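You operate a simulated robot arm through the tools that you are given. There is no shell and no other tool.

You are at the controls of a simulated robot arm. One attempt, no reset.

Task
Dust the block in the blue tray under the yoke at the yellow card's amps.
Fine: yoke across the tray, field on, two puffs of powder, field off, then DEMAG; the yoke stays.

The check looks at the end state, three seconds after you hand in, the way a careful person would. Anything else that was tipped, shoved, dropped, spilled or broken makes it a failure.

Robot
A 6-joint arm with a three-finger gripper, fixed in place. Base frame: the origin is at the foot of the arm, x ahead of it, y to its left, z up. Units: mm, rad, N and s.
Its first joint turns from -2.897 to 2.897 rad. Payload 4.89 kg.
The tool frame sits at the grasp point between the pads (the TCP): z along the fingers, y along the line on which they close. The tips reach 30 mm beyond it. The gripper opens to 164 mm. The gripper's body begins 125 mm behind the TCP.
Orientation is that of the tool frame in the base frame, as a unit quaternion [x, y, z, w]. With the fingers straight down and closing along the base's y, the tool's x points along the base's -x, its y along +y and its z along -z.

Tools
- The arm moves only by the tool jog_arm. Its argument "plan" is one flat list of numbers, 7 for each row, row after row: the shift along the base's x, y, z in cm, then the turn, a rotation vector about the base's x, y, z in rad, then the finger opening in cm, from 0 to 16.4. In form: [dx, dy, dz, ax, ay, az, fingers, dx, dy, dz, ax, ay, az, fingers, ...]. A call has 1 to 20 rows; each row is the pose to reach, as a shift and turn from the pose commanded when the call began. Each row takes 0.2 s and may step no farther than 50 mm and 0.15 rad from the row before; otherwise, or with a gripper value out of range, the whole call is refused. Where a pose cannot be reached the arm comes as near as it can. A force on the tool above 40 N (or 10 N above the force at the start of the call, whichever is more), or a blocked arm, ends the call early, and 0.2 s more pass. The fingers move at their own pace (about 108 mm/s each) and stop on an object; they squeeze with about 29 N. The grip force told is the motor's: it shows also when the fingers shut on nothing. Time passes only in rows, and 0.2 s behind the last, so rows that repeat a pose let the fingers close. It gives the time, the measured TCP pose, the force on the tool (base axes), the opening and the grip force at its end, in the units of the frame above (readings bear some noise), with the torque about the TCP (base axes, N m) and any sound that the robot's microphone picked up.
- Cameras (640 x 400 px; columns grow to the right, rows downward): "scene" is fixed at [50.6, -493.7, 1527.4]; the picture's right is [0.83, -0.56, 0.00], its down [-0.29, -0.43, -0.86] and it looks along [0.48, 0.71, -0.52] (base axes); focal length 376 px, centre (320, 200). "wrist" rides on the gripper at [76, -2, -152] in the tool frame; the picture's right is [0.02, 1.00, 0.00], its down [-0.88, 0.02, -0.47] and it looks along [-0.47, 0.01, 0.88] (tool axes); focal length 247 px, centre (320, 200). There is no depth. A picture from a camera that has moved, and an enlarged one, comes with that camera's place and axes in the base frame and with its lens. The place of the scene camera against the robot may be out by one fixed shift of up to 25 mm in any direction.
- get_image(camera): a new picture of that camera. No time passes.
- lift_body(by): slides the trunk up (or, below 0, down) by that many mm; the arm rides with it, the base frame stays. It gives what a move gives, with no picture.
- close_up(camera, box): a new picture of the part [left, top, right, bottom] of that camera's present view, enlarged. No time passes.
- sign_off(): hands the job in; it is judged then, once.

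Nothing tells you positions but the pictures and the camera data. Unless the task says otherwise, let go and move clear before handing in.

The tools are called by a JSON object that holds its "op" and its "data". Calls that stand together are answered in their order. jog_arm: Moves the arm, as the interface text tells. Its arguments: {"type":"object","properties":{"plan":{"type":"array","items":{"type":"number"}}},"required":["plan"]} The other tools are called the same way: lift_body (by) slides the trunk up or down; get_image (camera) takes a picture; close_up (camera, box) takes an enlarged picture of a part of a camera's view; sign_off () hands the job in.

At the start:

```text
clock: 0.0
position: [420.4, 473.9, 1209.5]
orientation: [0.0, 1.0, 0.0, 0.0]
force: [1.0, 0.0, -0.4]
moment: [-0.02, 0.01, 0.01]
opening: 164.1
gripper_force: 0.0
trunk travel left (down, up): [-175.0, 215.0]
```

scene: 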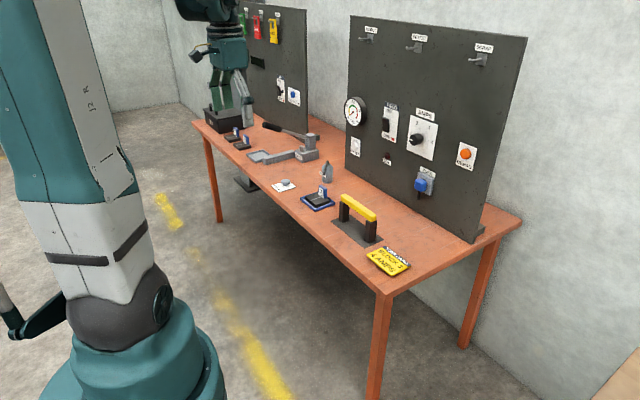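
wrist: 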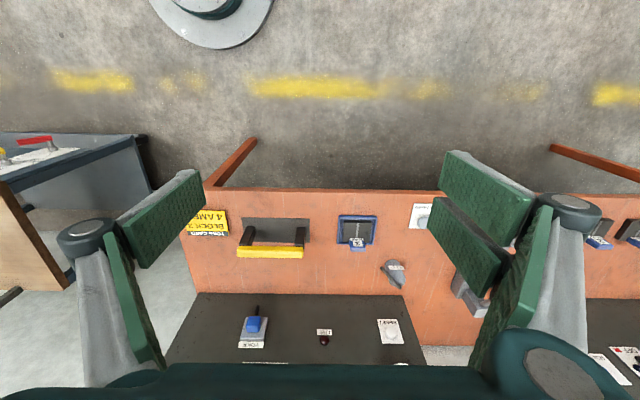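

I see a bench with a panel, a yellow-handled yoke, a blue tray with a block, a yellow card, a powder puffer, and controls. I'll look closer at each before moving.

{"op": "close_up", "data": {"camera": "scene", "box": [330, 80, 500, 210]}}

{"op": "close_up", "data": {"camera": "scene", "box": [240, 140, 420, 280]}}

{"op": "close_up", "data": {"camera": "scene", "box": [190, 0, 350, 170]}}

{"op": "close_up", "data": {"camera": "wrist", "box": [160, 180, 460, 370]}}

```text
3.08 times, centred on (415, 145) of scene
camera zoom: at [50.6, -493.7, 1527.4], right [0.83, -0.56, 0.0], down [-0.29, -0.43, -0.86], along [0.48, 0.71, -0.52], focal length 1157 px, centre (28, 369)
```

zoom: 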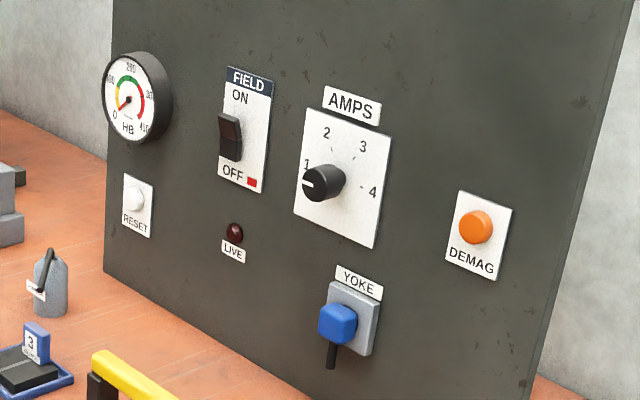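

```text
2.86 times, centred on (330, 210) of scene
camera zoom: at [50.6, -493.7, 1527.4], right [0.83, -0.56, 0.0], down [-0.29, -0.43, -0.86], along [0.48, 0.71, -0.52], focal length 1075 px, centre (291, 171)
```

zoom: 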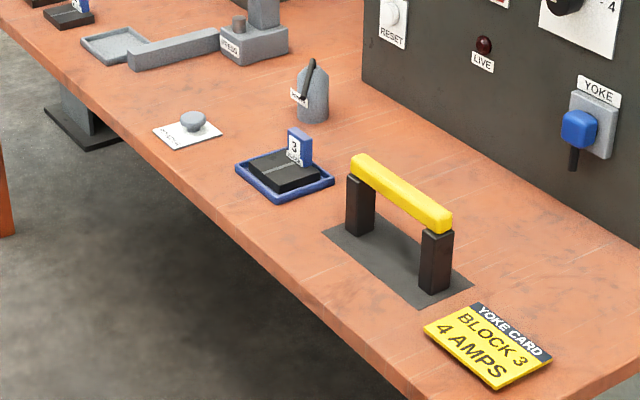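

```text
2.35 times, centred on (270, 85) of scene
camera zoom: at [50.6, -493.7, 1527.4], right [0.83, -0.56, 0.0], down [-0.29, -0.43, -0.86], along [0.48, 0.71, -0.52], focal length 885 px, centre (438, 471)
```

zoom: 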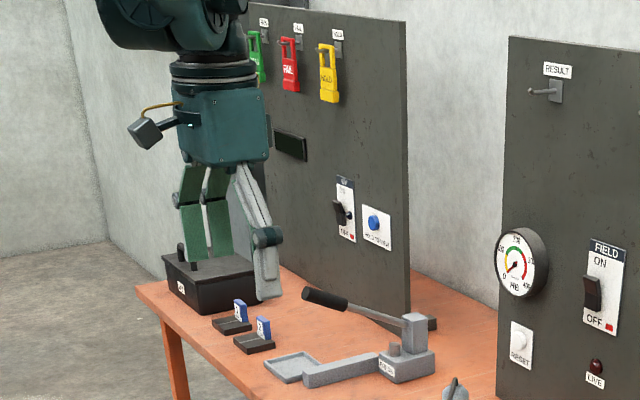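

```text
2.11 times, centred on (310, 275) of wrist
camera zoom: at [343.5, 472.5, 1362.4], right [-0.02, 1.0, 0.0], down [0.88, 0.02, 0.47], along [0.47, 0.01, -0.88], focal length 520 px, centre (341, 42)
```

zoom: 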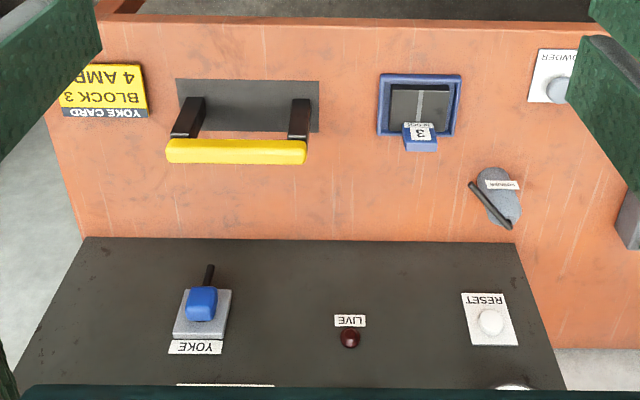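

The card reads "BLOCK 3, 4 AMPS", and the block in the tray carries tag 3. I need to know which item gives the powder, so I'll zoom in on the bottle, the pad and the controls.

{"op": "close_up", "data": {"camera": "scene", "box": [265, 155, 345, 215]}}

{"op": "close_up", "data": {"camera": "wrist", "box": [320, 195, 440, 295]}}

{"op": "close_up", "data": {"camera": "scene", "box": [370, 95, 450, 165]}}

{"op": "close_up", "data": {"camera": "scene", "box": [325, 180, 415, 280]}}

{"op": "close_up", "data": {"camera": "scene", "box": [340, 20, 520, 120]}}

```text
6.67 times, centred on (305, 185) of scene
camera zoom: at [50.6, -493.7, 1527.4], right [0.83, -0.56, 0.0], down [-0.29, -0.43, -0.86], along [0.48, 0.71, -0.52], focal length 2507 px, centre (420, 300)
```

zoom: 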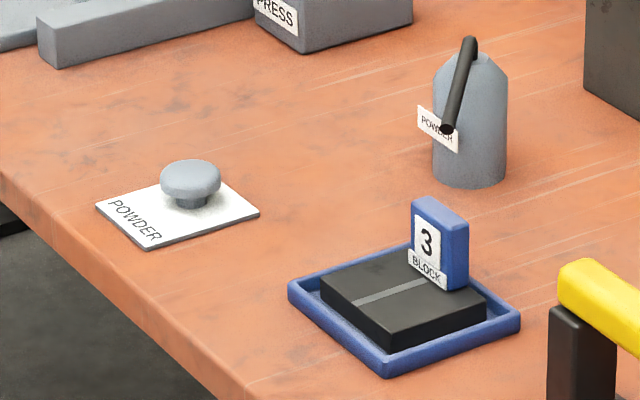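

```text
4.00 times, centred on (380, 245) of wrist
camera zoom: at [343.5, 472.5, 1362.4], right [-0.02, 1.0, 0.0], down [0.88, 0.02, 0.47], along [0.47, 0.01, -0.88], focal length 988 px, centre (80, 20)
```

zoom: 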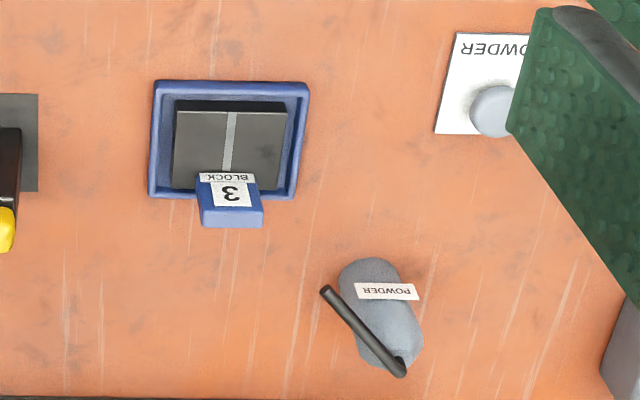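

```text
5.71 times, centred on (410, 130) of scene
camera zoom: at [50.6, -493.7, 1527.4], right [0.83, -0.56, 0.0], down [-0.29, -0.43, -0.86], along [0.48, 0.71, -0.52], focal length 2149 px, centre (-194, 600)
```

zoom: 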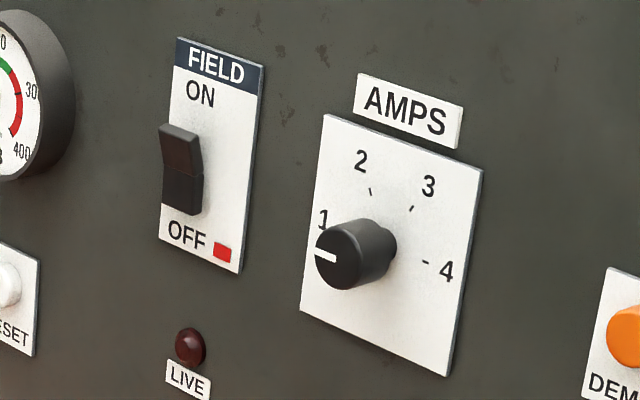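

```text
4.00 times, centred on (370, 230) of scene
camera zoom: at [50.6, -493.7, 1527.4], right [0.83, -0.56, 0.0], down [-0.29, -0.43, -0.86], along [0.48, 0.71, -0.52], focal length 1504 px, centre (120, 80)
```

zoom: 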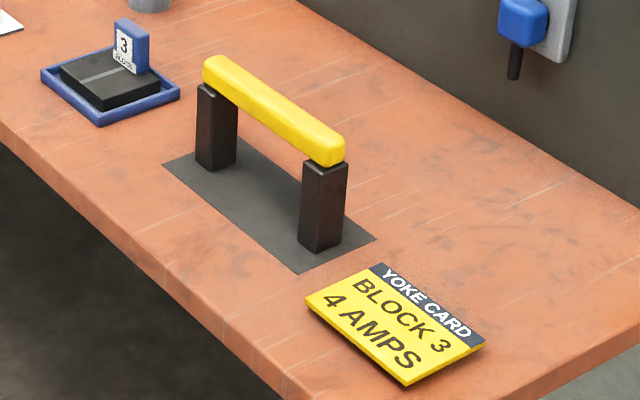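

```text
3.56 times, centred on (430, 70) of scene
camera zoom: at [50.6, -493.7, 1527.4], right [0.83, -0.56, 0.0], down [-0.29, -0.43, -0.86], along [0.48, 0.71, -0.52], focal length 1337 px, centre (-71, 662)
```

zoom: 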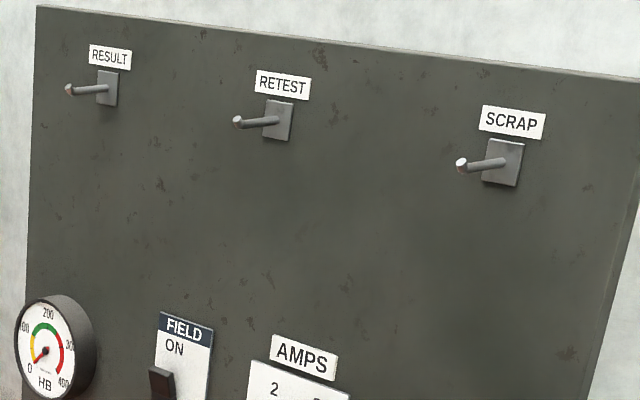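

The POWDER mushroom button on the bench feeds the puffer aimed at the tray. The field rocker and the amps knob (now at 1) are on the panel at about x≈1065. I'll lower and advance the wrist camera to triangulate the tray and yoke.

{"op": "jog_arm", "data": {"plan": [3, 0, -3, 0, 0, 0, 16.4, 6, -1, -6, 0, 0, 0, 16.4, 9, -2, -9, 0, 0, 0, 16.4, 12, -3, -12, 0, 0, 0, 16.4, 15, -4, -14, 0, 0, 0, 16.4, 18, -4, -16, 0, 0, 0, 16.4]}}

{"op": "get_image", "data": {"camera": "wrist"}}

{"op": "get_image", "data": {"camera": "scene"}}

```text
clock: 1.4
position: [600.3, 433.8, 1049.1]
orientation: [0.0, 1.0, 0.0, 0.0]
force: [-1.1, -0.6, 1.0]
moment: [0.08, -0.23, 0.03]
opening: 164.0
gripper_force: 0.0
trunk travel left (down, up): [-175.0, 215.0]
```

```text
taken
camera wrist: at [522.9, 432.6, 1201.2], right [-0.02, 1.0, 0.0], down [0.88, 0.02, 0.47], along [0.47, 0.01, -0.88], focal length 247 px, centre (320, 200)
```

wrist: 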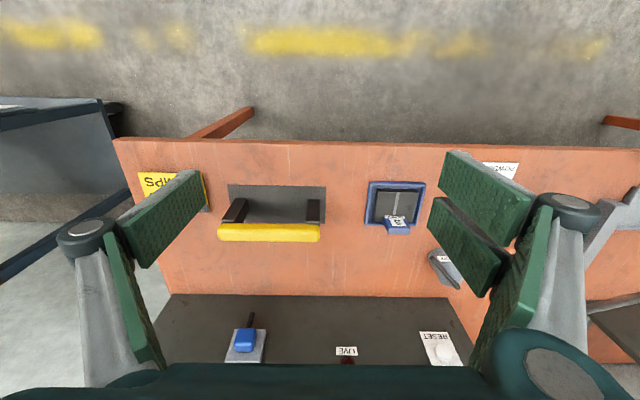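

```text
taken
```

scene: 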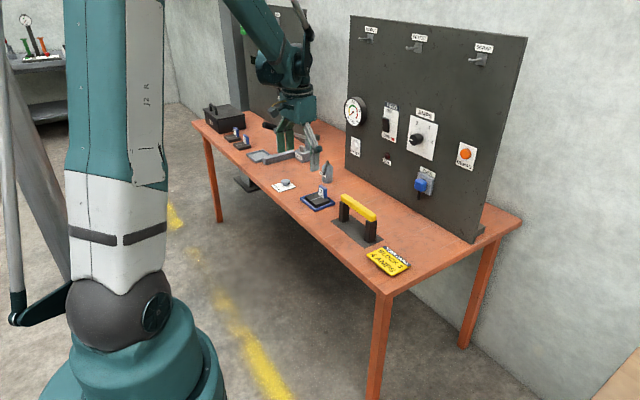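

The view is closer now. I'll zoom in on the yoke and tray for precise pixel coordinates.

{"op": "close_up", "data": {"camera": "wrist", "box": [205, 170, 335, 251]}}

{"op": "close_up", "data": {"camera": "wrist", "box": [340, 160, 470, 241]}}

```text
4.92 times, centred on (270, 210) of wrist
camera zoom: at [522.9, 432.6, 1201.2], right [-0.02, 1.0, 0.0], down [0.88, 0.02, 0.47], along [0.47, 0.01, -0.88], focal length 1216 px, centre (566, 148)
```

zoom: 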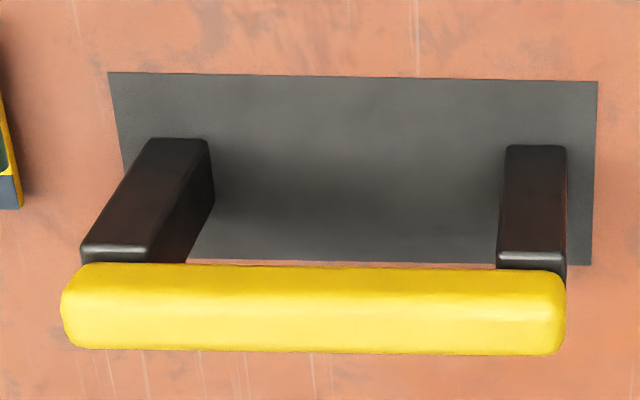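

```text
4.92 times, centred on (405, 200) of wrist
camera zoom: at [522.9, 432.6, 1201.2], right [-0.02, 1.0, 0.0], down [0.88, 0.02, 0.47], along [0.47, 0.01, -0.88], focal length 1216 px, centre (-98, 198)
```

zoom: 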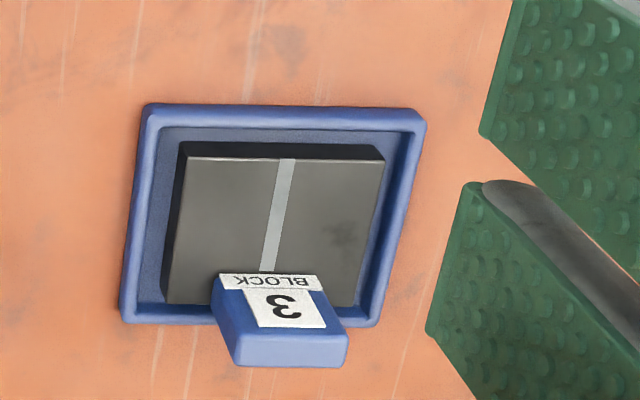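

I'll shift sideways to get a wide stereo baseline on the yoke and tray.

{"op": "jog_arm", "data": {"plan": [0, -4.2, 0, 0, 0, 0, 16.4, 0, -8.4, 0, 0, 0, 0, 16.4, 0, -12.6, 0, 0, 0, 0, 16.4, 0, -16.8, 0, 0, 0, 0, 16.4, 0, -21, 0, 0, 0, 0, 16.4, 0, -24, 0, 0, 0, 0, 16.4, 0, -24, 0, 0, 0, 0, 16.4]}}

{"op": "get_image", "data": {"camera": "wrist"}}

```text
clock: 3.0
position: [603.2, 194.9, 1051.9]
orientation: [-0.001, 1.0, 0.001, 0.0]
force: [0.1, 0.4, -0.1]
moment: [0.03, -0.02, 0.03]
opening: 164.1
gripper_force: 0.0
trunk travel left (down, up): [-175.0, 215.0]
```

```text
taken
camera wrist: at [525.7, 192.4, 1203.8], right [-0.02, 1.0, 0.0], down [0.88, 0.02, 0.47], along [0.47, 0.01, -0.88], focal length 247 px, centre (320, 200)
```

wrist: 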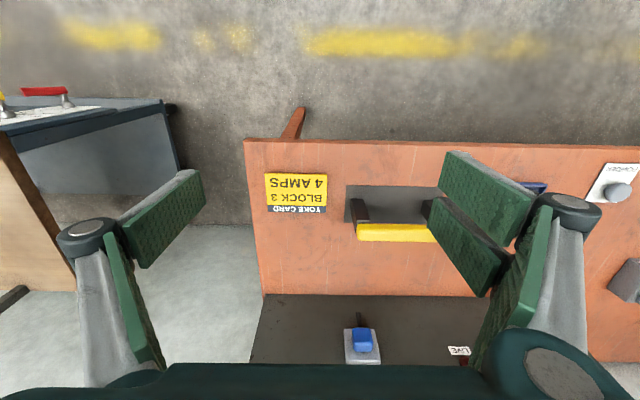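

I'll zoom in on the yoke mat here to triangulate the bench height.

{"op": "close_up", "data": {"camera": "wrist", "box": [250, 165, 450, 290]}}

{"op": "close_up", "data": {"camera": "wrist", "box": [335, 170, 445, 250]}}

```text
3.20 times, centred on (350, 228) of wrist
camera zoom: at [525.7, 192.4, 1203.8], right [-0.02, 1.0, 0.0], down [0.88, 0.02, 0.47], along [0.47, 0.01, -0.88], focal length 790 px, centre (224, 112)
```

zoom: 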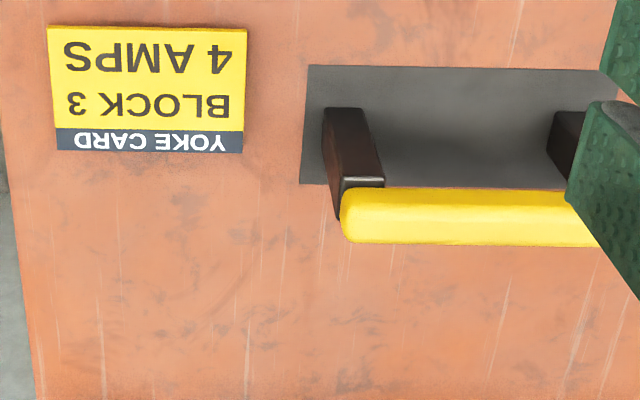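

```text
5.00 times, centred on (390, 210) of wrist
camera zoom: at [525.7, 192.4, 1203.8], right [-0.02, 1.0, 0.0], down [0.88, 0.02, 0.47], along [0.47, 0.01, -0.88], focal length 1235 px, centre (-30, 150)
```

zoom: 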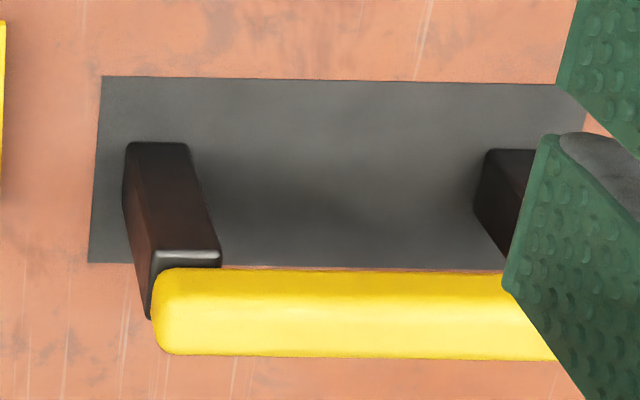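

From triangulation, the bench is at z≈750. The yoke is centred near (777, 350) with its handle at z≈850, and its legs leave a gap of about 126 mm. The tray is centred near (765, 589) and is about 112 mm wide in y. I'll turn the gripper 90° so the fingers close along x, and go above the yoke.

{"op": "jog_arm", "data": {"plan": [1.5, 1.4, 0, 0, 0, 0.14, 16.4, 3, 2.8, 0, 0, 0, 0.28, 16.4, 4.5, 4.2, 0, 0, 0, 0.42, 16.4, 6, 5.6, -1, 0, 0, 0.56, 16.4, 7.5, 7, -1, 0, 0, 0.7, 16.4, 9, 8.4, -2, 0, 0, 0.84, 16.4, 10.5, 9.8, -2, 0, 0, 0.98, 16.4, 12, 11.2, -3, 0, 0, 1.12, 16.4, 13.5, 12.6, -3, 0, 0, 1.26, 16.4, 15, 14, -4, 0, 0, 1.4, 16.4, 16.5, 15, -5, 0, 0, 1.5, 16.4, 17.4, 15.6, -5, 0, 0, 1.571, 16.4, 17.4, 15.6, -5, 0, 0, 1.571, 16.4]}}

{"op": "get_image", "data": {"camera": "wrist"}}

{"op": "get_image", "data": {"camera": "scene"}}

```text
clock: 5.8
position: [775.8, 349.7, 999.1]
orientation: [-0.707, 0.708, 0.0, 0.0]
force: [-0.3, -0.8, -0.3]
moment: [-0.01, 0.09, 0.02]
opening: 164.1
gripper_force: 0.1
trunk travel left (down, up): [-175.0, 215.0]
```

```text
taken
camera wrist: at [776.3, 273.5, 1151.2], right [-1.0, -0.02, 0.0], down [-0.02, 0.88, 0.47], along [-0.01, 0.47, -0.88], focal length 247 px, centre (320, 200)
```

wrist: 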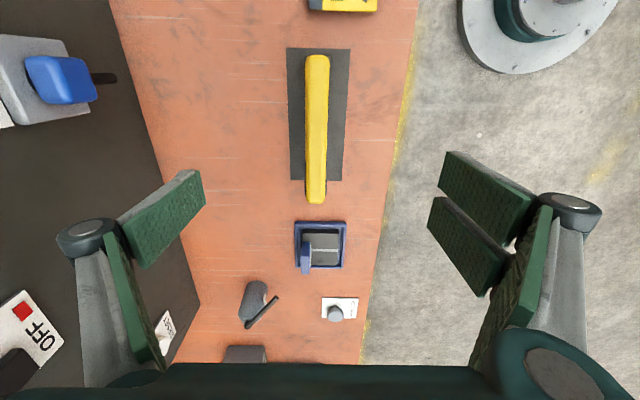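

```text
taken
```

scene: 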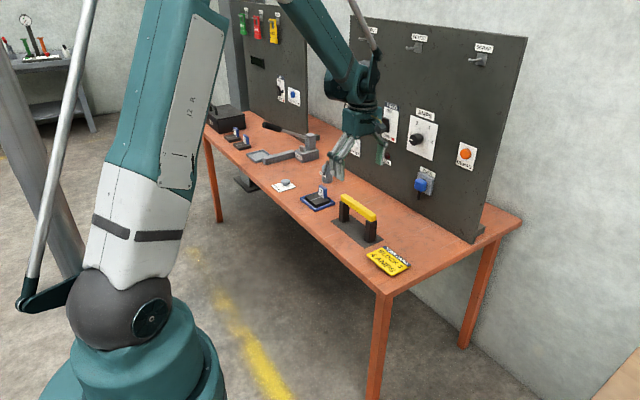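

Good view of the whole line of objects. I'll zoom in to refine the handle, tray and tag.

{"op": "close_up", "data": {"camera": "wrist", "box": [270, 40, 370, 210]}}

{"op": "close_up", "data": {"camera": "wrist", "box": [270, 190, 370, 280]}}

{"op": "close_up", "data": {"camera": "wrist", "box": [230, 270, 380, 360]}}

```text
2.35 times, centred on (320, 125) of wrist
camera zoom: at [776.3, 273.5, 1151.2], right [-1.0, -0.02, 0.0], down [-0.02, 0.88, 0.47], along [-0.01, 0.47, -0.88], focal length 581 px, centre (320, 376)
```

zoom: 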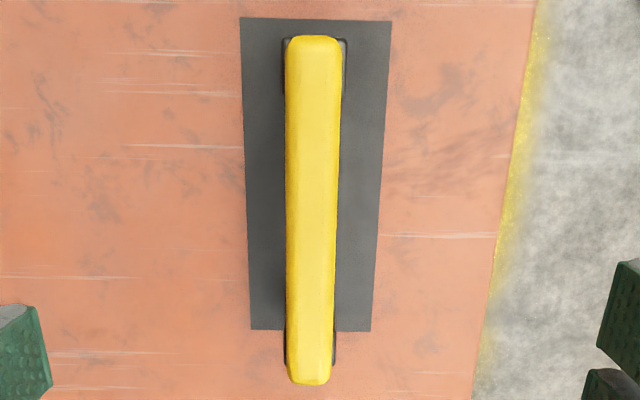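

```text
4.44 times, centred on (320, 235) of wrist
camera zoom: at [776.3, 273.5, 1151.2], right [-1.0, -0.02, 0.0], down [-0.02, 0.88, 0.47], along [-0.01, 0.47, -0.88], focal length 1098 px, centre (320, 44)
```

zoom: 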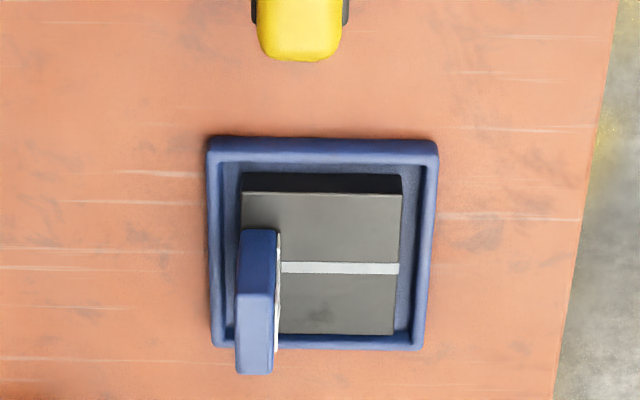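

```text
4.27 times, centred on (305, 315) of wrist
camera zoom: at [776.3, 273.5, 1151.2], right [-1.0, -0.02, 0.0], down [-0.02, 0.88, 0.47], along [-0.01, 0.47, -0.88], focal length 1054 px, centre (384, -291)
```

zoom: 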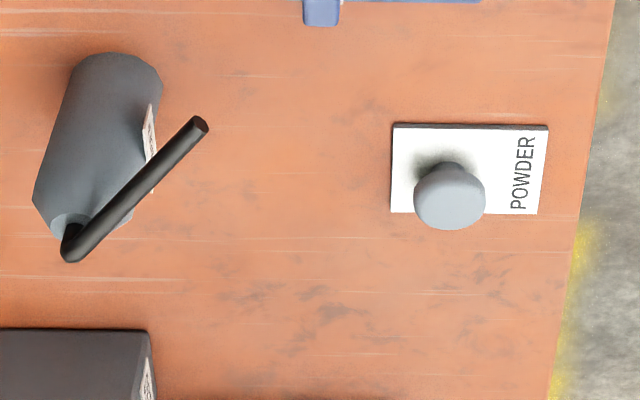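

The handle is centred at about (778, 349), about 25 mm thick, with its top at z≈860. The tray is centred at about (769, 588). I'll descend over the handle with a 100 mm opening and check before closing.

{"op": "jog_arm", "data": {"plan": [0.3, 0, -2.5, 0, 0, 0, 12, 0.3, 0, -5, 0, 0, 0, 10, 0.3, 0, -7.5, 0, 0, 0, 10, 0.3, 0, -10, 0, 0, 0, 10, 0.3, 0, -12.5, 0, 0, 0, 10, 0.3, 0, -12.5, 0, 0, 0, 10]}}

{"op": "get_image", "data": {"camera": "wrist"}}

{"op": "close_up", "data": {"camera": "scene", "box": [280, 100, 440, 270]}}

```text
clock: 7.2
position: [778.1, 349.9, 873.9]
orientation: [0.707, -0.707, 0.0, 0.0]
force: [0.5, 0.4, 0.0]
moment: [-0.01, 0.02, 0.0]
opening: 100.0
gripper_force: 0.0
trunk travel left (down, up): [-175.0, 215.0]
```

```text
taken
camera wrist: at [778.2, 274.6, 1027.1], right [-1.0, -0.02, 0.0], down [-0.02, 0.88, 0.47], along [-0.01, 0.47, -0.88], focal length 247 px, centre (320, 200)
```

wrist: 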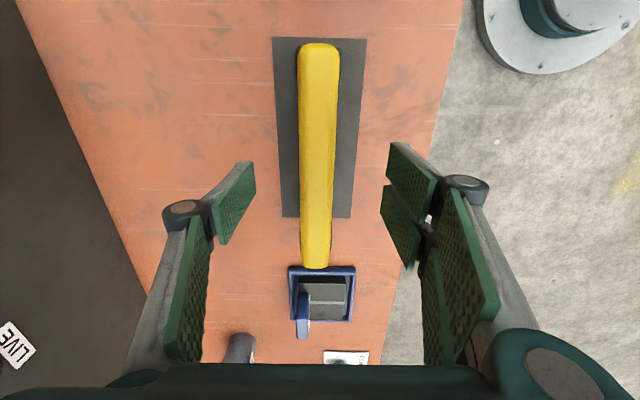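

```text
2.35 times, centred on (360, 185) of scene
camera zoom: at [50.6, -493.7, 1527.4], right [0.83, -0.56, 0.0], down [-0.29, -0.43, -0.86], along [0.48, 0.71, -0.52], focal length 885 px, centre (226, 235)
```

zoom: 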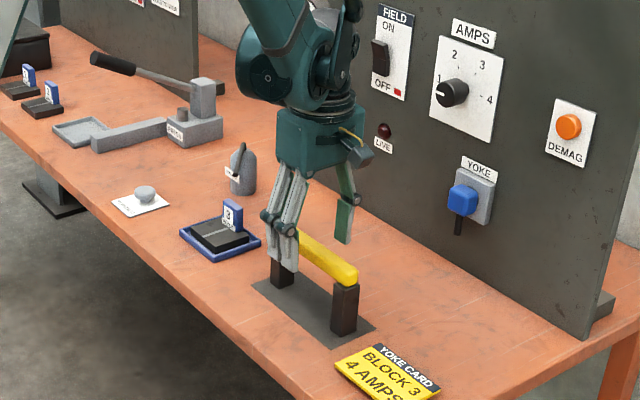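

The handle is centred between the pads and its top is at z≈857. I'll lower 28 mm and close on it.

{"op": "jog_arm", "data": {"plan": [0, 0, -1.4, 0, 0, 0, 10, 0, 0, -2.8, 0, 0, 0, 10, 0, 0, -2.8, 0, 0, 0, 5, 0, 0, -2.8, 0, 0, 0, 1.5, 0, 0, -2.8, 0, 0, 0, 0.5, 0, 0, -2.8, 0, 0, 0, 0.5, 0, 0, -2.8, 0, 0, 0, 0.5]}}

{"op": "get_image", "data": {"camera": "wrist"}}

```text
clock: 8.8
position: [778.3, 350.4, 848.2]
orientation: [0.708, -0.707, 0.0, 0.0]
force: [0.6, 1.2, 1.0]
moment: [0.03, 0.05, 0.08]
opening: 24.6
gripper_force: 28.8
trunk travel left (down, up): [-175.0, 215.0]
```

```text
taken
camera wrist: at [779.3, 273.9, 999.6], right [-1.0, -0.02, 0.0], down [-0.02, 0.88, 0.47], along [-0.01, 0.47, -0.88], focal length 247 px, centre (320, 200)
```

wrist: 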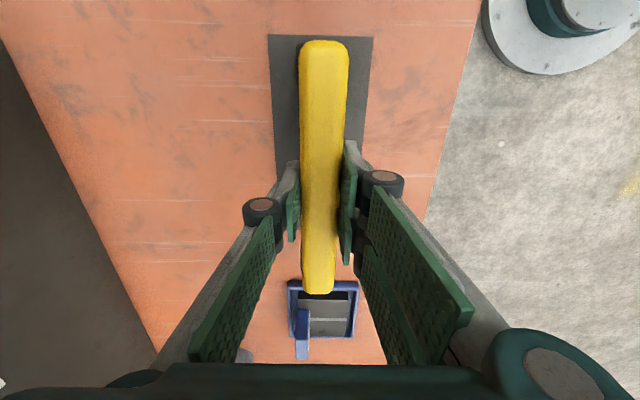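

Gripped at 24.6 mm. I'll lift straight up and check that the yoke stays level.

{"op": "jog_arm", "data": {"plan": [0, 0, 0.5, 0, 0, 0, 0.5, 0, 0, 1.5, 0, 0, 0, 0.5, 0, 0, 4, 0, 0, 0, 0.5, 0, 0, 7, 0, 0, 0, 0.5, 0, 0, 10, 0, 0, 0, 0.5, 0, 0, 12, 0, 0, 0, 0.5, 0, 0, 12, 0, 0, 0, 0.5]}}

{"op": "get_image", "data": {"camera": "wrist"}}

{"op": "close_up", "data": {"camera": "scene", "box": [280, 100, 440, 270]}}

```text
clock: 10.4
position: [777.2, 348.8, 966.4]
orientation: [-0.707, 0.708, 0.0, 0.0]
force: [1.0, -0.1, -10.4]
moment: [0.02, -0.07, 0.02]
opening: 25.2
gripper_force: 29.0
trunk travel left (down, up): [-175.0, 215.0]
```

```text
taken
camera wrist: at [777.9, 273.9, 1118.7], right [-1.0, -0.02, 0.0], down [-0.02, 0.88, 0.47], along [-0.01, 0.47, -0.88], focal length 247 px, centre (320, 200)
```

wrist: 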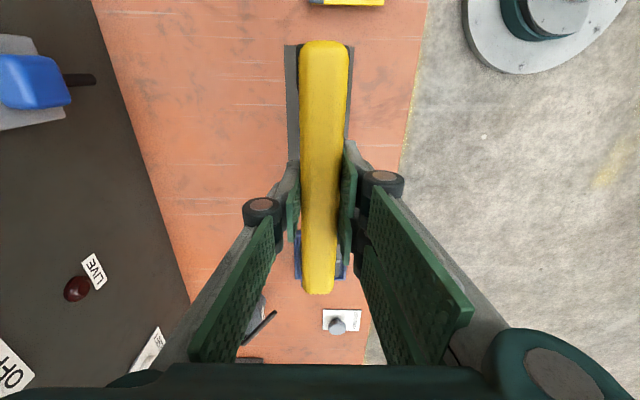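

```text
2.35 times, centred on (360, 185) of scene
camera zoom: at [50.6, -493.7, 1527.4], right [0.83, -0.56, 0.0], down [-0.29, -0.43, -0.86], along [0.48, 0.71, -0.52], focal length 885 px, centre (226, 235)
```

zoom: 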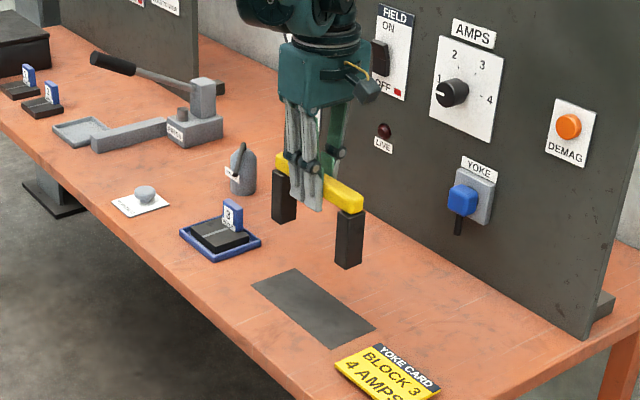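

The yoke hangs level at about 10 N. I'll carry it across to over the tray, at height, and check alignment.

{"op": "jog_arm", "data": {"plan": [-0.1, 2, 0, 0, 0, 0, 0.5, -0.2, 5, 0, 0, 0, 0, 0.5, -0.4, 8.5, 0, 0, 0, 0, 0.5, -0.5, 12, 0, 0, 0, 0, 0.5, -0.6, 15.5, 0, 0, 0, 0, 0.5, -0.8, 19, 0, 0, 0, 0, 0.5, -0.9, 22, 0, 0, 0, 0, 0.5, -0.9, 23.9, 0, 0, 0, 0, 0.5, -0.9, 23.9, 0, 0, 0, 0, 0.5, -0.9, 23.9, 0, 0, 0, 0, 0.5]}}

{"op": "get_image", "data": {"camera": "wrist"}}

{"op": "close_up", "data": {"camera": "scene", "box": [240, 90, 400, 240]}}

```text
clock: 12.6
position: [769.4, 589.4, 967.6]
orientation: [-0.706, 0.708, -0.001, -0.001]
force: [-0.5, 0.7, -11.9]
moment: [-0.05, 0.0, 0.0]
opening: 25.0
gripper_force: 29.7
trunk travel left (down, up): [-175.0, 215.0]
```

```text
taken
camera wrist: at [770.4, 512.7, 1119.8], right [-1.0, -0.02, 0.0], down [-0.02, 0.88, 0.47], along [-0.01, 0.47, -0.88], focal length 247 px, centre (320, 200)
```

wrist: 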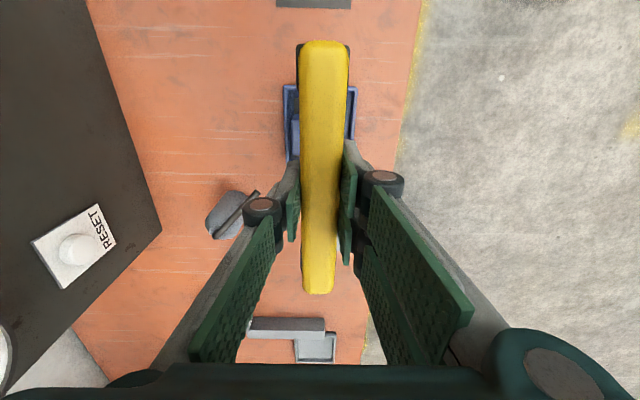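

```text
2.67 times, centred on (320, 165) of scene
camera zoom: at [50.6, -493.7, 1527.4], right [0.83, -0.56, 0.0], down [-0.29, -0.43, -0.86], along [0.48, 0.71, -0.52], focal length 1003 px, centre (320, 293)
```

zoom: 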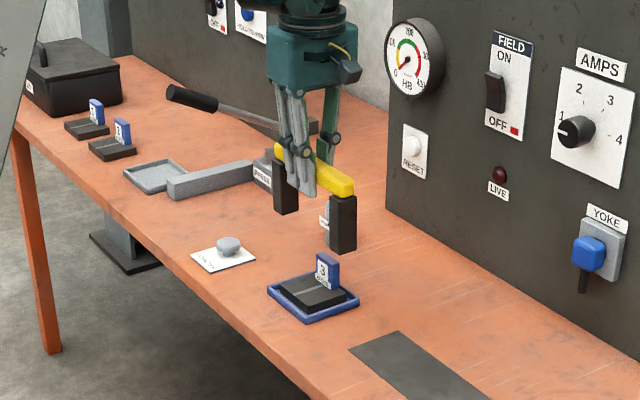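

The alignment looks right. I'll lower most of the way, with leg bottoms about 30 mm above the bench, and check the leg-to-tray gaps.

{"op": "jog_arm", "data": {"plan": [0, 0, -2.5, 0, 0, 0, 0.5, 0, 0, -5, 0, 0, 0, 0.5, 0, 0, -7.5, 0, 0, 0, 0.5, 0, 0, -9, 0, 0, 0, 0.5, 0, 0, -9, 0, 0, 0, 0.5]}}

{"op": "get_image", "data": {"camera": "wrist"}}

{"op": "close_up", "data": {"camera": "wrist", "box": [260, 20, 390, 110]}}

{"op": "close_up", "data": {"camera": "scene", "box": [280, 150, 370, 230]}}

```text
clock: 13.8
position: [769.9, 589.8, 875.7]
orientation: [0.707, -0.707, -0.001, 0.0]
force: [0.3, -0.3, -10.2]
moment: [-0.02, 0.02, -0.02]
opening: 25.0
gripper_force: 29.0
trunk travel left (down, up): [-175.0, 215.0]
```

```text
taken
camera wrist: at [770.8, 513.7, 1028.6], right [-1.0, -0.02, 0.0], down [-0.02, 0.88, 0.47], along [-0.01, 0.47, -0.88], focal length 247 px, centre (320, 200)
```

wrist: 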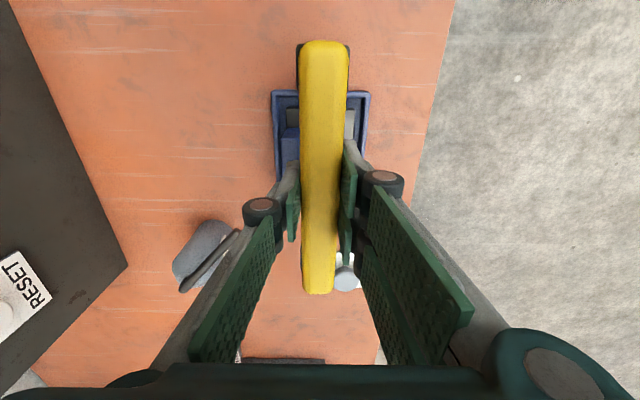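

```text
4.44 times, centred on (325, 65) of wrist
camera zoom: at [770.8, 513.7, 1028.6], right [-1.0, -0.02, 0.0], down [-0.02, 0.88, 0.47], along [-0.01, 0.47, -0.88], focal length 1098 px, centre (298, 800)
```

zoom: 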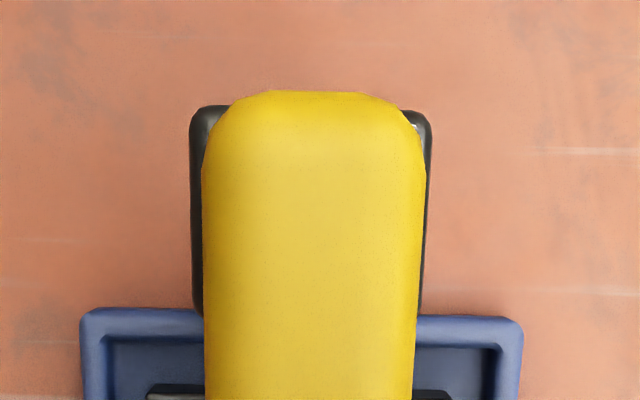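

```text
5.00 times, centred on (325, 190) of scene
camera zoom: at [50.6, -493.7, 1527.4], right [0.83, -0.56, 0.0], down [-0.29, -0.43, -0.86], along [0.48, 0.71, -0.52], focal length 1880 px, centre (295, 250)
```

zoom: 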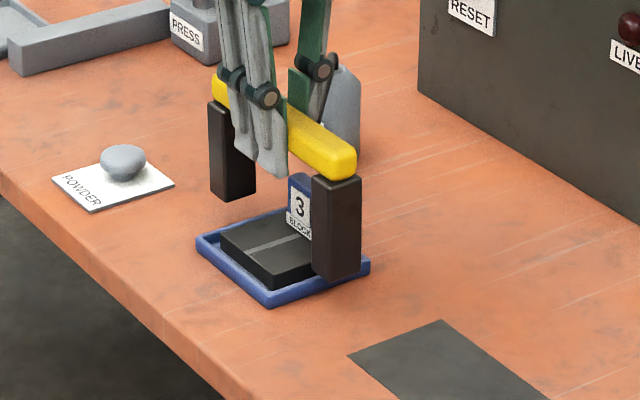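

The gaps are about 7 mm on both sides of the tray. I'll lower the last 30 mm onto the bench.

{"op": "jog_arm", "data": {"plan": [0, 0, -0.7, 0, 0, 0, 0.5, 0, 0, -1.4, 0, 0, 0, 0.5, 0, 0, -2.1, 0, 0, 0, 0.5, 0, 0, -2.6, 0, 0, 0, 0.5, 0, 0, -2.9, 0, 0, 0, 0.5, 0, 0, -3.0, 0, 0, 0, 0.5, 0, 0, -3.0, 0, 0, 0, 0.5]}}

{"op": "close_up", "data": {"camera": "scene", "box": [280, 150, 370, 230]}}

{"op": "close_up", "data": {"camera": "wrist", "box": [260, 20, 390, 110]}}

```text
clock: 15.4
position: [769.1, 588.5, 847.0]
orientation: [-0.707, 0.708, 0.001, 0.0]
force: [5.8, 3.1, 9.0]
moment: [-0.29, -0.27, 0.13]
opening: 24.9
gripper_force: 29.0
trunk travel left (down, up): [-175.0, 215.0]
```

```text
5.00 times, centred on (325, 190) of scene
camera zoom: at [50.6, -493.7, 1527.4], right [0.83, -0.56, 0.0], down [-0.29, -0.43, -0.86], along [0.48, 0.71, -0.52], focal length 1880 px, centre (295, 250)
```

zoom: 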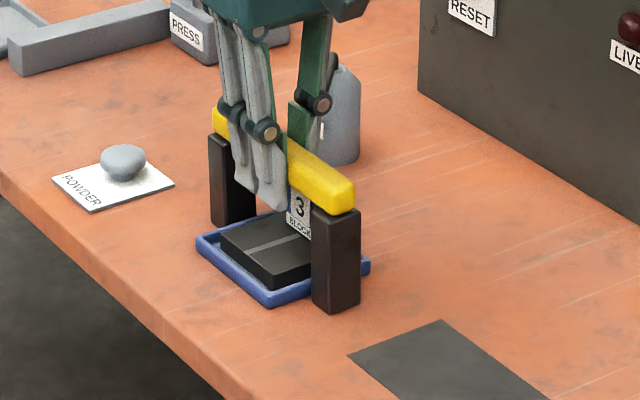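

```text
4.44 times, centred on (325, 65) of wrist
camera zoom: at [769.9, 512.7, 999.7], right [-1.0, -0.02, 0.0], down [-0.02, 0.88, 0.47], along [-0.01, 0.47, -0.88], focal length 1098 px, centre (298, 800)
```

zoom: 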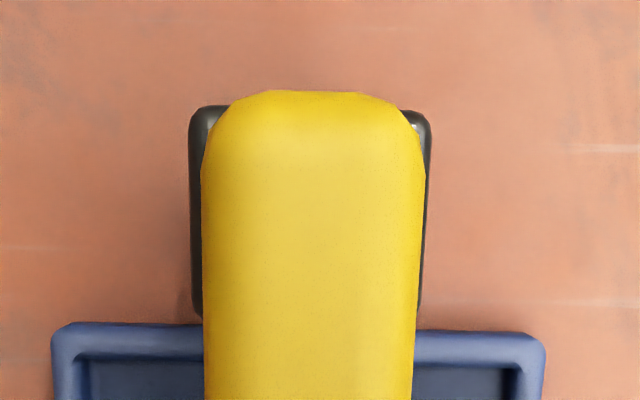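

The yoke is down, with light contact force. The finger on the +x side is just above the block's tag, so I'll open only slightly, rise clear, and then open wider.

{"op": "jog_arm", "data": {"plan": [0, 0, 0.05, 0, 0, 0, 0.5, 0, 0, 0.05, 0, 0, 0, 3.2, 0, 0, 0.05, 0, 0, 0, 3.2, 0, 0, 0.5, 0, 0, 0, 3.4, 0, 0, 1.5, 0, 0, 0, 3.6, 0, 0, 3, 0, 0, 0, 4.5, 0, 0, 5, 0, 0, 0, 6, 0, 0, 5, 0, 0, 0, 6]}}

{"op": "get_image", "data": {"camera": "wrist"}}

{"op": "close_up", "data": {"camera": "scene", "box": [280, 150, 370, 230]}}

```text
clock: 17.2
position: [769.8, 589.9, 898.2]
orientation: [-0.707, 0.707, 0.0, 0.001]
force: [0.2, -0.1, 1.5]
moment: [0.05, 0.02, 0.03]
opening: 60.2
gripper_force: 0.1
trunk travel left (down, up): [-175.0, 215.0]
```

```text
taken
camera wrist: at [770.1, 512.8, 1050.7], right [-1.0, -0.02, 0.0], down [-0.02, 0.88, 0.47], along [-0.01, 0.47, -0.88], focal length 247 px, centre (320, 200)
```

wrist: 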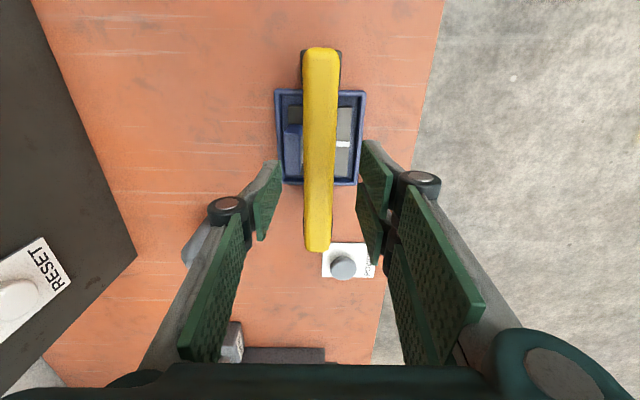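

```text
5.00 times, centred on (325, 190) of scene
camera zoom: at [50.6, -493.7, 1527.4], right [0.83, -0.56, 0.0], down [-0.29, -0.43, -0.86], along [0.48, 0.71, -0.52], focal length 1880 px, centre (295, 250)
```

zoom: 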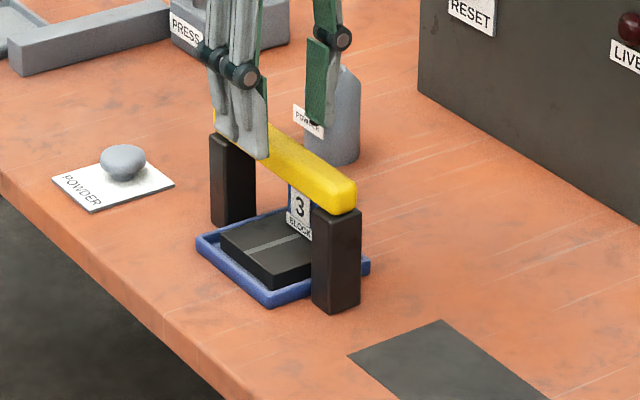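

The yoke stands squarely across the tray with the handle over the tag. Next is the AMPS knob: I'll rise, pitch the gripper to point at the panel, and take a look.

{"op": "jog_arm", "data": {"plan": [0, 0, 4, 0, 0, 0, 6, 0, -2, 8, 0, 0, 0, 6, 0, -4, 12, 0, 0, 0, 6, 0, -6, 15.4, 0, 0, 0, 6, 0, -8, 15.4, 0, -0.14, 0, 6, 0, -10, 15.4, 0, -0.28, 0, 6, 0, -12, 15.4, 0, -0.42, 0, 6, 0, -14, 15.4, 0, -0.56, 0, 6, 0, -16, 15.4, 0, -0.7, 0, 6, 0, -18, 15.4, 0, -0.84, 0, 6, 1, -18.9, 15.4, 0, -0.98, 0, 6, 2, -18.9, 15.4, 0, -1.12, 0, 6, 3, -18.9, 15.4, 0, -1.26, 0, 6, 3.2, -18.9, 15.4, 0, -1.4, 0, 6, 3.2, -18.9, 15.4, 0, -1.5, 0, 6, 3.2, -18.9, 15.4, 0, -1.571, 0, 6, 3.2, -18.9, 15.4, 0, -1.571, 0, 6]}}

{"op": "get_image", "data": {"camera": "wrist"}}

{"op": "get_image", "data": {"camera": "scene"}}

```text
clock: 20.8
position: [800.3, 399.7, 1050.7]
orientation: [0.5, -0.5, 0.501, -0.5]
force: [-0.8, -0.1, 0.3]
moment: [0.02, -0.02, -0.03]
opening: 60.0
gripper_force: 0.1
trunk travel left (down, up): [-175.0, 215.0]
```

```text
taken
camera wrist: at [647.6, 323.2, 1052.8], right [0.0, -0.02, -1.0], down [-0.47, 0.88, -0.02], along [0.88, 0.47, -0.01], focal length 247 px, centre (320, 200)
```

wrist: 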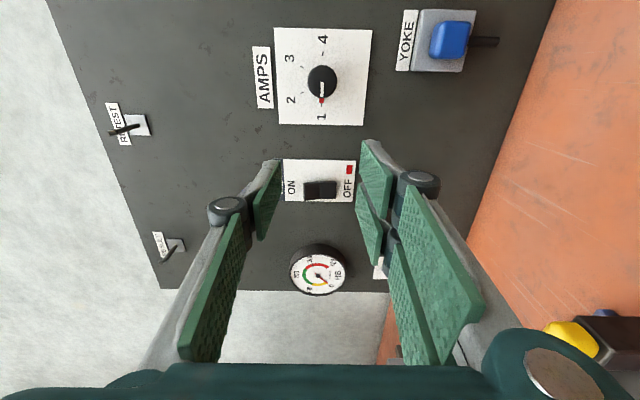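

```text
taken
```

scene: 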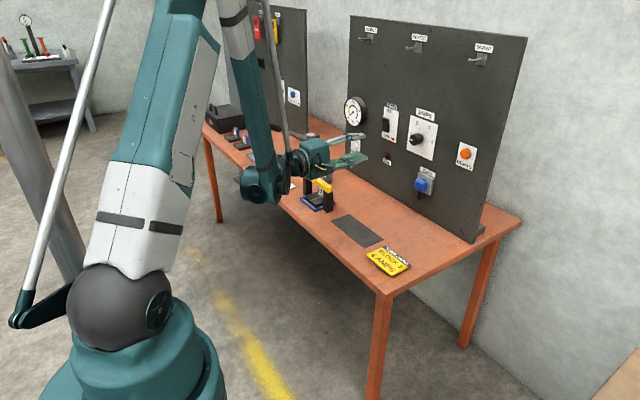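

Pose reached exactly and the panel is visible, rotated in the image. I'll zoom in on the knob, rocker and neighbours.

{"op": "close_up", "data": {"camera": "wrist", "box": [240, 10, 400, 140]}}

{"op": "close_up", "data": {"camera": "wrist", "box": [260, 140, 380, 220]}}

```text
3.08 times, centred on (320, 75) of wrist
camera zoom: at [647.6, 323.2, 1052.8], right [0.0, -0.02, -1.0], down [-0.47, 0.88, -0.02], along [0.88, 0.47, -0.01], focal length 760 px, centre (320, 585)
```

zoom: 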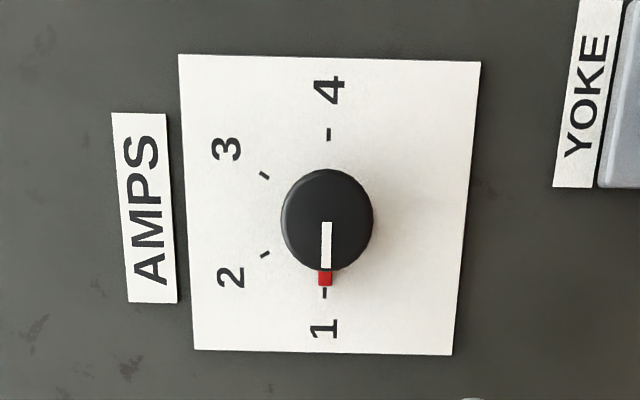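

```text
5.00 times, centred on (320, 180) of wrist
camera zoom: at [647.6, 323.2, 1052.8], right [0.0, -0.02, -1.0], down [-0.47, 0.88, -0.02], along [0.88, 0.47, -0.01], focal length 1235 px, centre (320, 300)
```

zoom: 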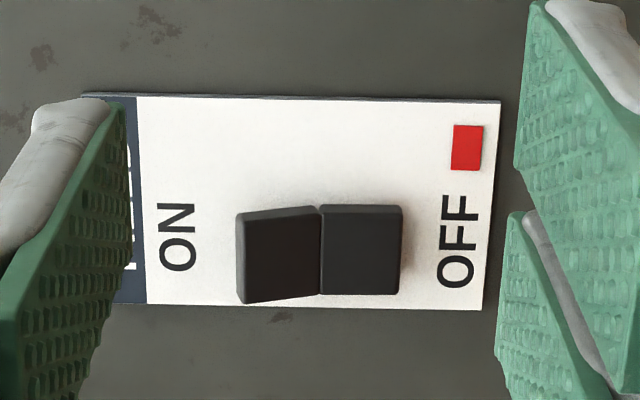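

The knob points to 1 at the left, and must go clockwise through 2 and 3 to 4. I'll take a second view from the side to triangulate the panel depth.

{"op": "jog_arm", "data": {"plan": [0, -4, 0, 0, 0, 0, 6, 0, -8, 0, 0, 0, 0, 6, 0, -12, 0, 0, 0, 0, 6, 0, -15, 0, 0, 0, 0, 6, 0, -15, 0, 0, 0, 0, 6]}}

{"op": "get_image", "data": {"camera": "wrist"}}

{"op": "close_up", "data": {"camera": "wrist", "box": [240, 100, 400, 230]}}

{"op": "close_up", "data": {"camera": "wrist", "box": [240, 0, 400, 100]}}

```text
clock: 22.0
position: [822.5, 261.1, 1084.4]
orientation: [-0.5, 0.5, -0.5, 0.5]
force: [-0.4, 0.5, 0.1]
moment: [0.01, -0.03, 0.0]
opening: 60.0
gripper_force: 0.2
out of reach, approached as far as the arm can: row 1, 2, 3, 4, 5
trunk travel left (down, up): [-175.0, 215.0]
```

```text
taken
camera wrist: at [669.4, 185.6, 1085.7], right [0.0, -0.02, -1.0], down [-0.47, 0.88, -0.02], along [0.88, 0.47, -0.01], focal length 247 px, centre (320, 200)
```

wrist: 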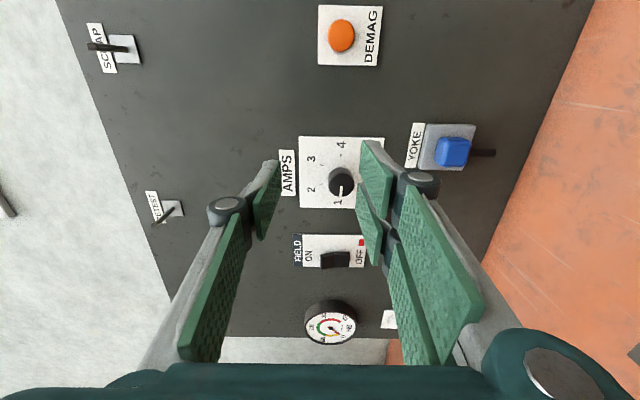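

```text
3.08 times, centred on (320, 165) of wrist
camera zoom: at [669.4, 185.6, 1085.7], right [0.0, -0.02, -1.0], down [-0.47, 0.88, -0.02], along [0.88, 0.47, -0.01], focal length 760 px, centre (320, 308)
```

zoom: 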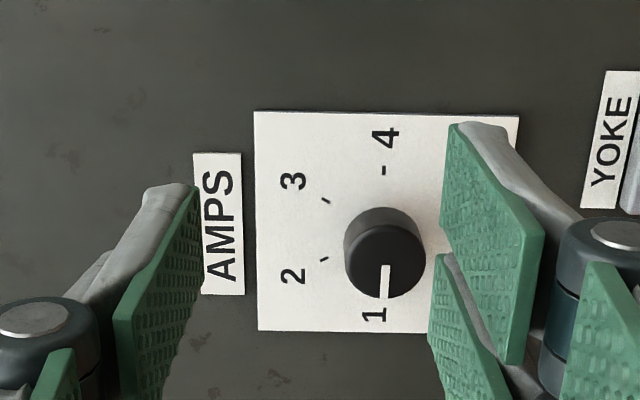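

```text
4.00 times, centred on (320, 50) of wrist
camera zoom: at [669.4, 185.6, 1085.7], right [0.0, -0.02, -1.0], down [-0.47, 0.88, -0.02], along [0.88, 0.47, -0.01], focal length 988 px, centre (320, 800)
```

zoom: 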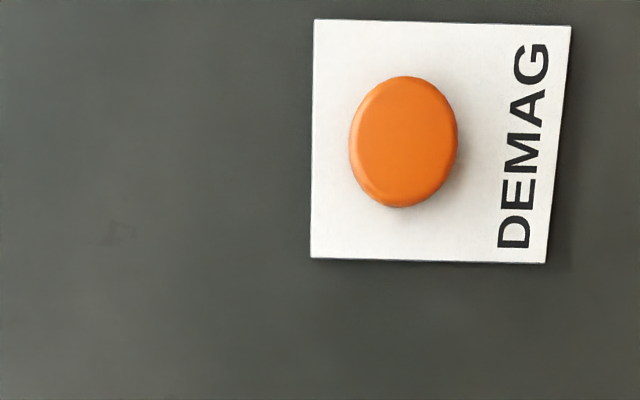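

Triangulated: plate face at x≈1045; knob axis at y≈337.5, z≈1050, about 40 mm in diameter, with its front at x≈1005. DEMAG is at (149, 1061) and the rocker centre at (508, 1048). I'll move to a stand-off in front of the knob and verify the frame.

{"op": "jog_arm", "data": {"plan": [3, 2, 0, 0, 0, 0, 6, 6, 5, 0, 0, 0, 0, 6, 8, 7, 0, 0, 0, 0, 6, 10, 8.8, 0, 0, 0, 0, 6, 10, 8.8, 0, 0, 0, 0, 6]}}

{"op": "get_image", "data": {"camera": "wrist"}}

```text
clock: 23.2
position: [924.6, 348.9, 1086.8]
orientation: [-0.5, 0.5, -0.5, 0.5]
force: [-0.1, 0.4, -0.6]
moment: [0.02, -0.03, -0.01]
opening: 60.2
gripper_force: 0.1
trunk travel left (down, up): [-175.0, 215.0]
```

```text
taken
camera wrist: at [769.5, 271.8, 1087.8], right [0.0, -0.02, -1.0], down [-0.47, 0.88, -0.02], along [0.88, 0.47, -0.01], focal length 247 px, centre (320, 200)
```

wrist: 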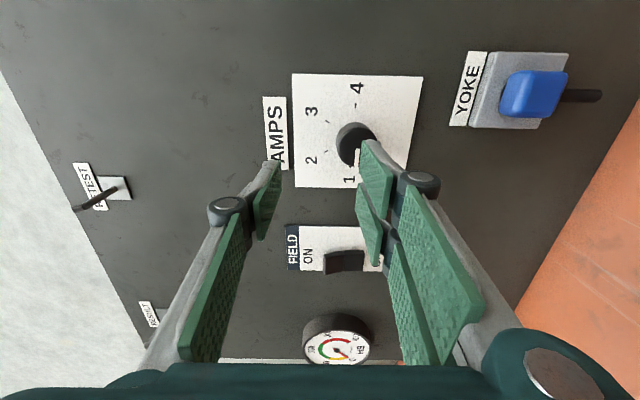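

The frame now starts from the achieved pose, about (923.5, 349, 1085.6). I'll align with the knob axis at y=337.5, z=1050.

{"op": "jog_arm", "data": {"plan": [0, -0.6, -1.8, 0, 0, 0, 6.4, 0, -1.15, -3.55, 0, 0, 0, 6.4, 2, -1.15, -3.55, 0, 0, 0, 6.4, 2, -1.15, -3.55, 0, 0, 0, 6.4]}}

{"op": "get_image", "data": {"camera": "wrist"}}

{"op": "close_up", "data": {"camera": "wrist", "box": [220, 60, 440, 200]}}

{"op": "close_up", "data": {"camera": "scene", "box": [330, 80, 460, 200]}}

```text
clock: 24.2
position: [942.8, 336.7, 1049.7]
orientation: [0.5, -0.499, 0.501, -0.5]
force: [0.3, -0.2, 1.1]
moment: [-0.01, 0.0, -0.01]
opening: 63.9
gripper_force: 0.0
trunk travel left (down, up): [-175.0, 215.0]
```

```text
taken
camera wrist: at [789.5, 261.1, 1051.9], right [0.0, -0.02, -1.0], down [-0.47, 0.88, -0.02], along [0.88, 0.47, -0.01], focal length 247 px, centre (320, 200)
```

wrist: 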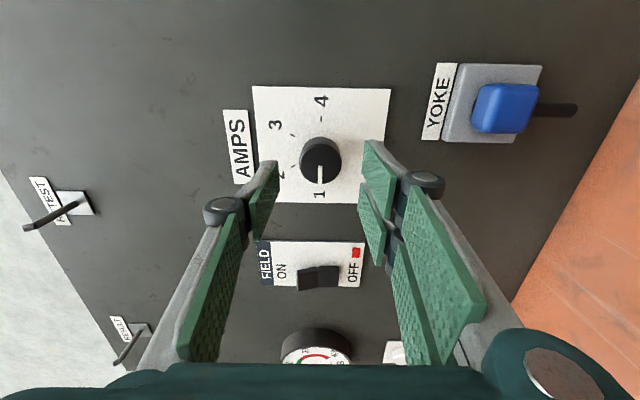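

```text
2.86 times, centred on (330, 130) of wrist
camera zoom: at [789.5, 261.1, 1051.9], right [0.0, -0.02, -1.0], down [-0.47, 0.88, -0.02], along [0.88, 0.47, -0.01], focal length 706 px, centre (291, 400)
```

zoom: 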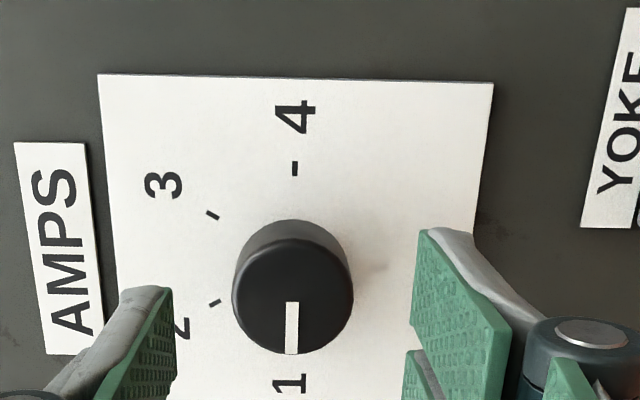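

```text
3.33 times, centred on (395, 140) of scene
camera zoom: at [50.6, -493.7, 1527.4], right [0.83, -0.56, 0.0], down [-0.29, -0.43, -0.86], along [0.48, 0.71, -0.52], focal length 1254 px, centre (70, 400)
```

zoom: 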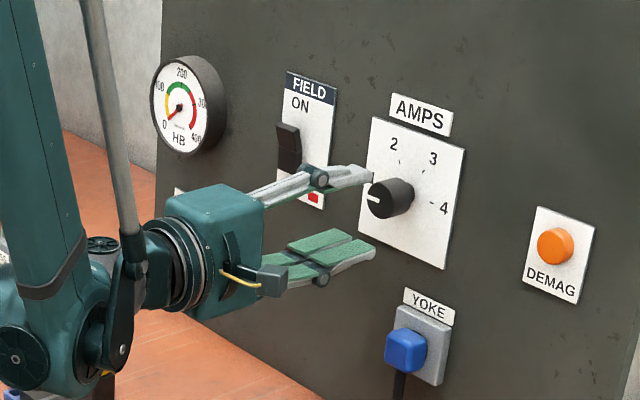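

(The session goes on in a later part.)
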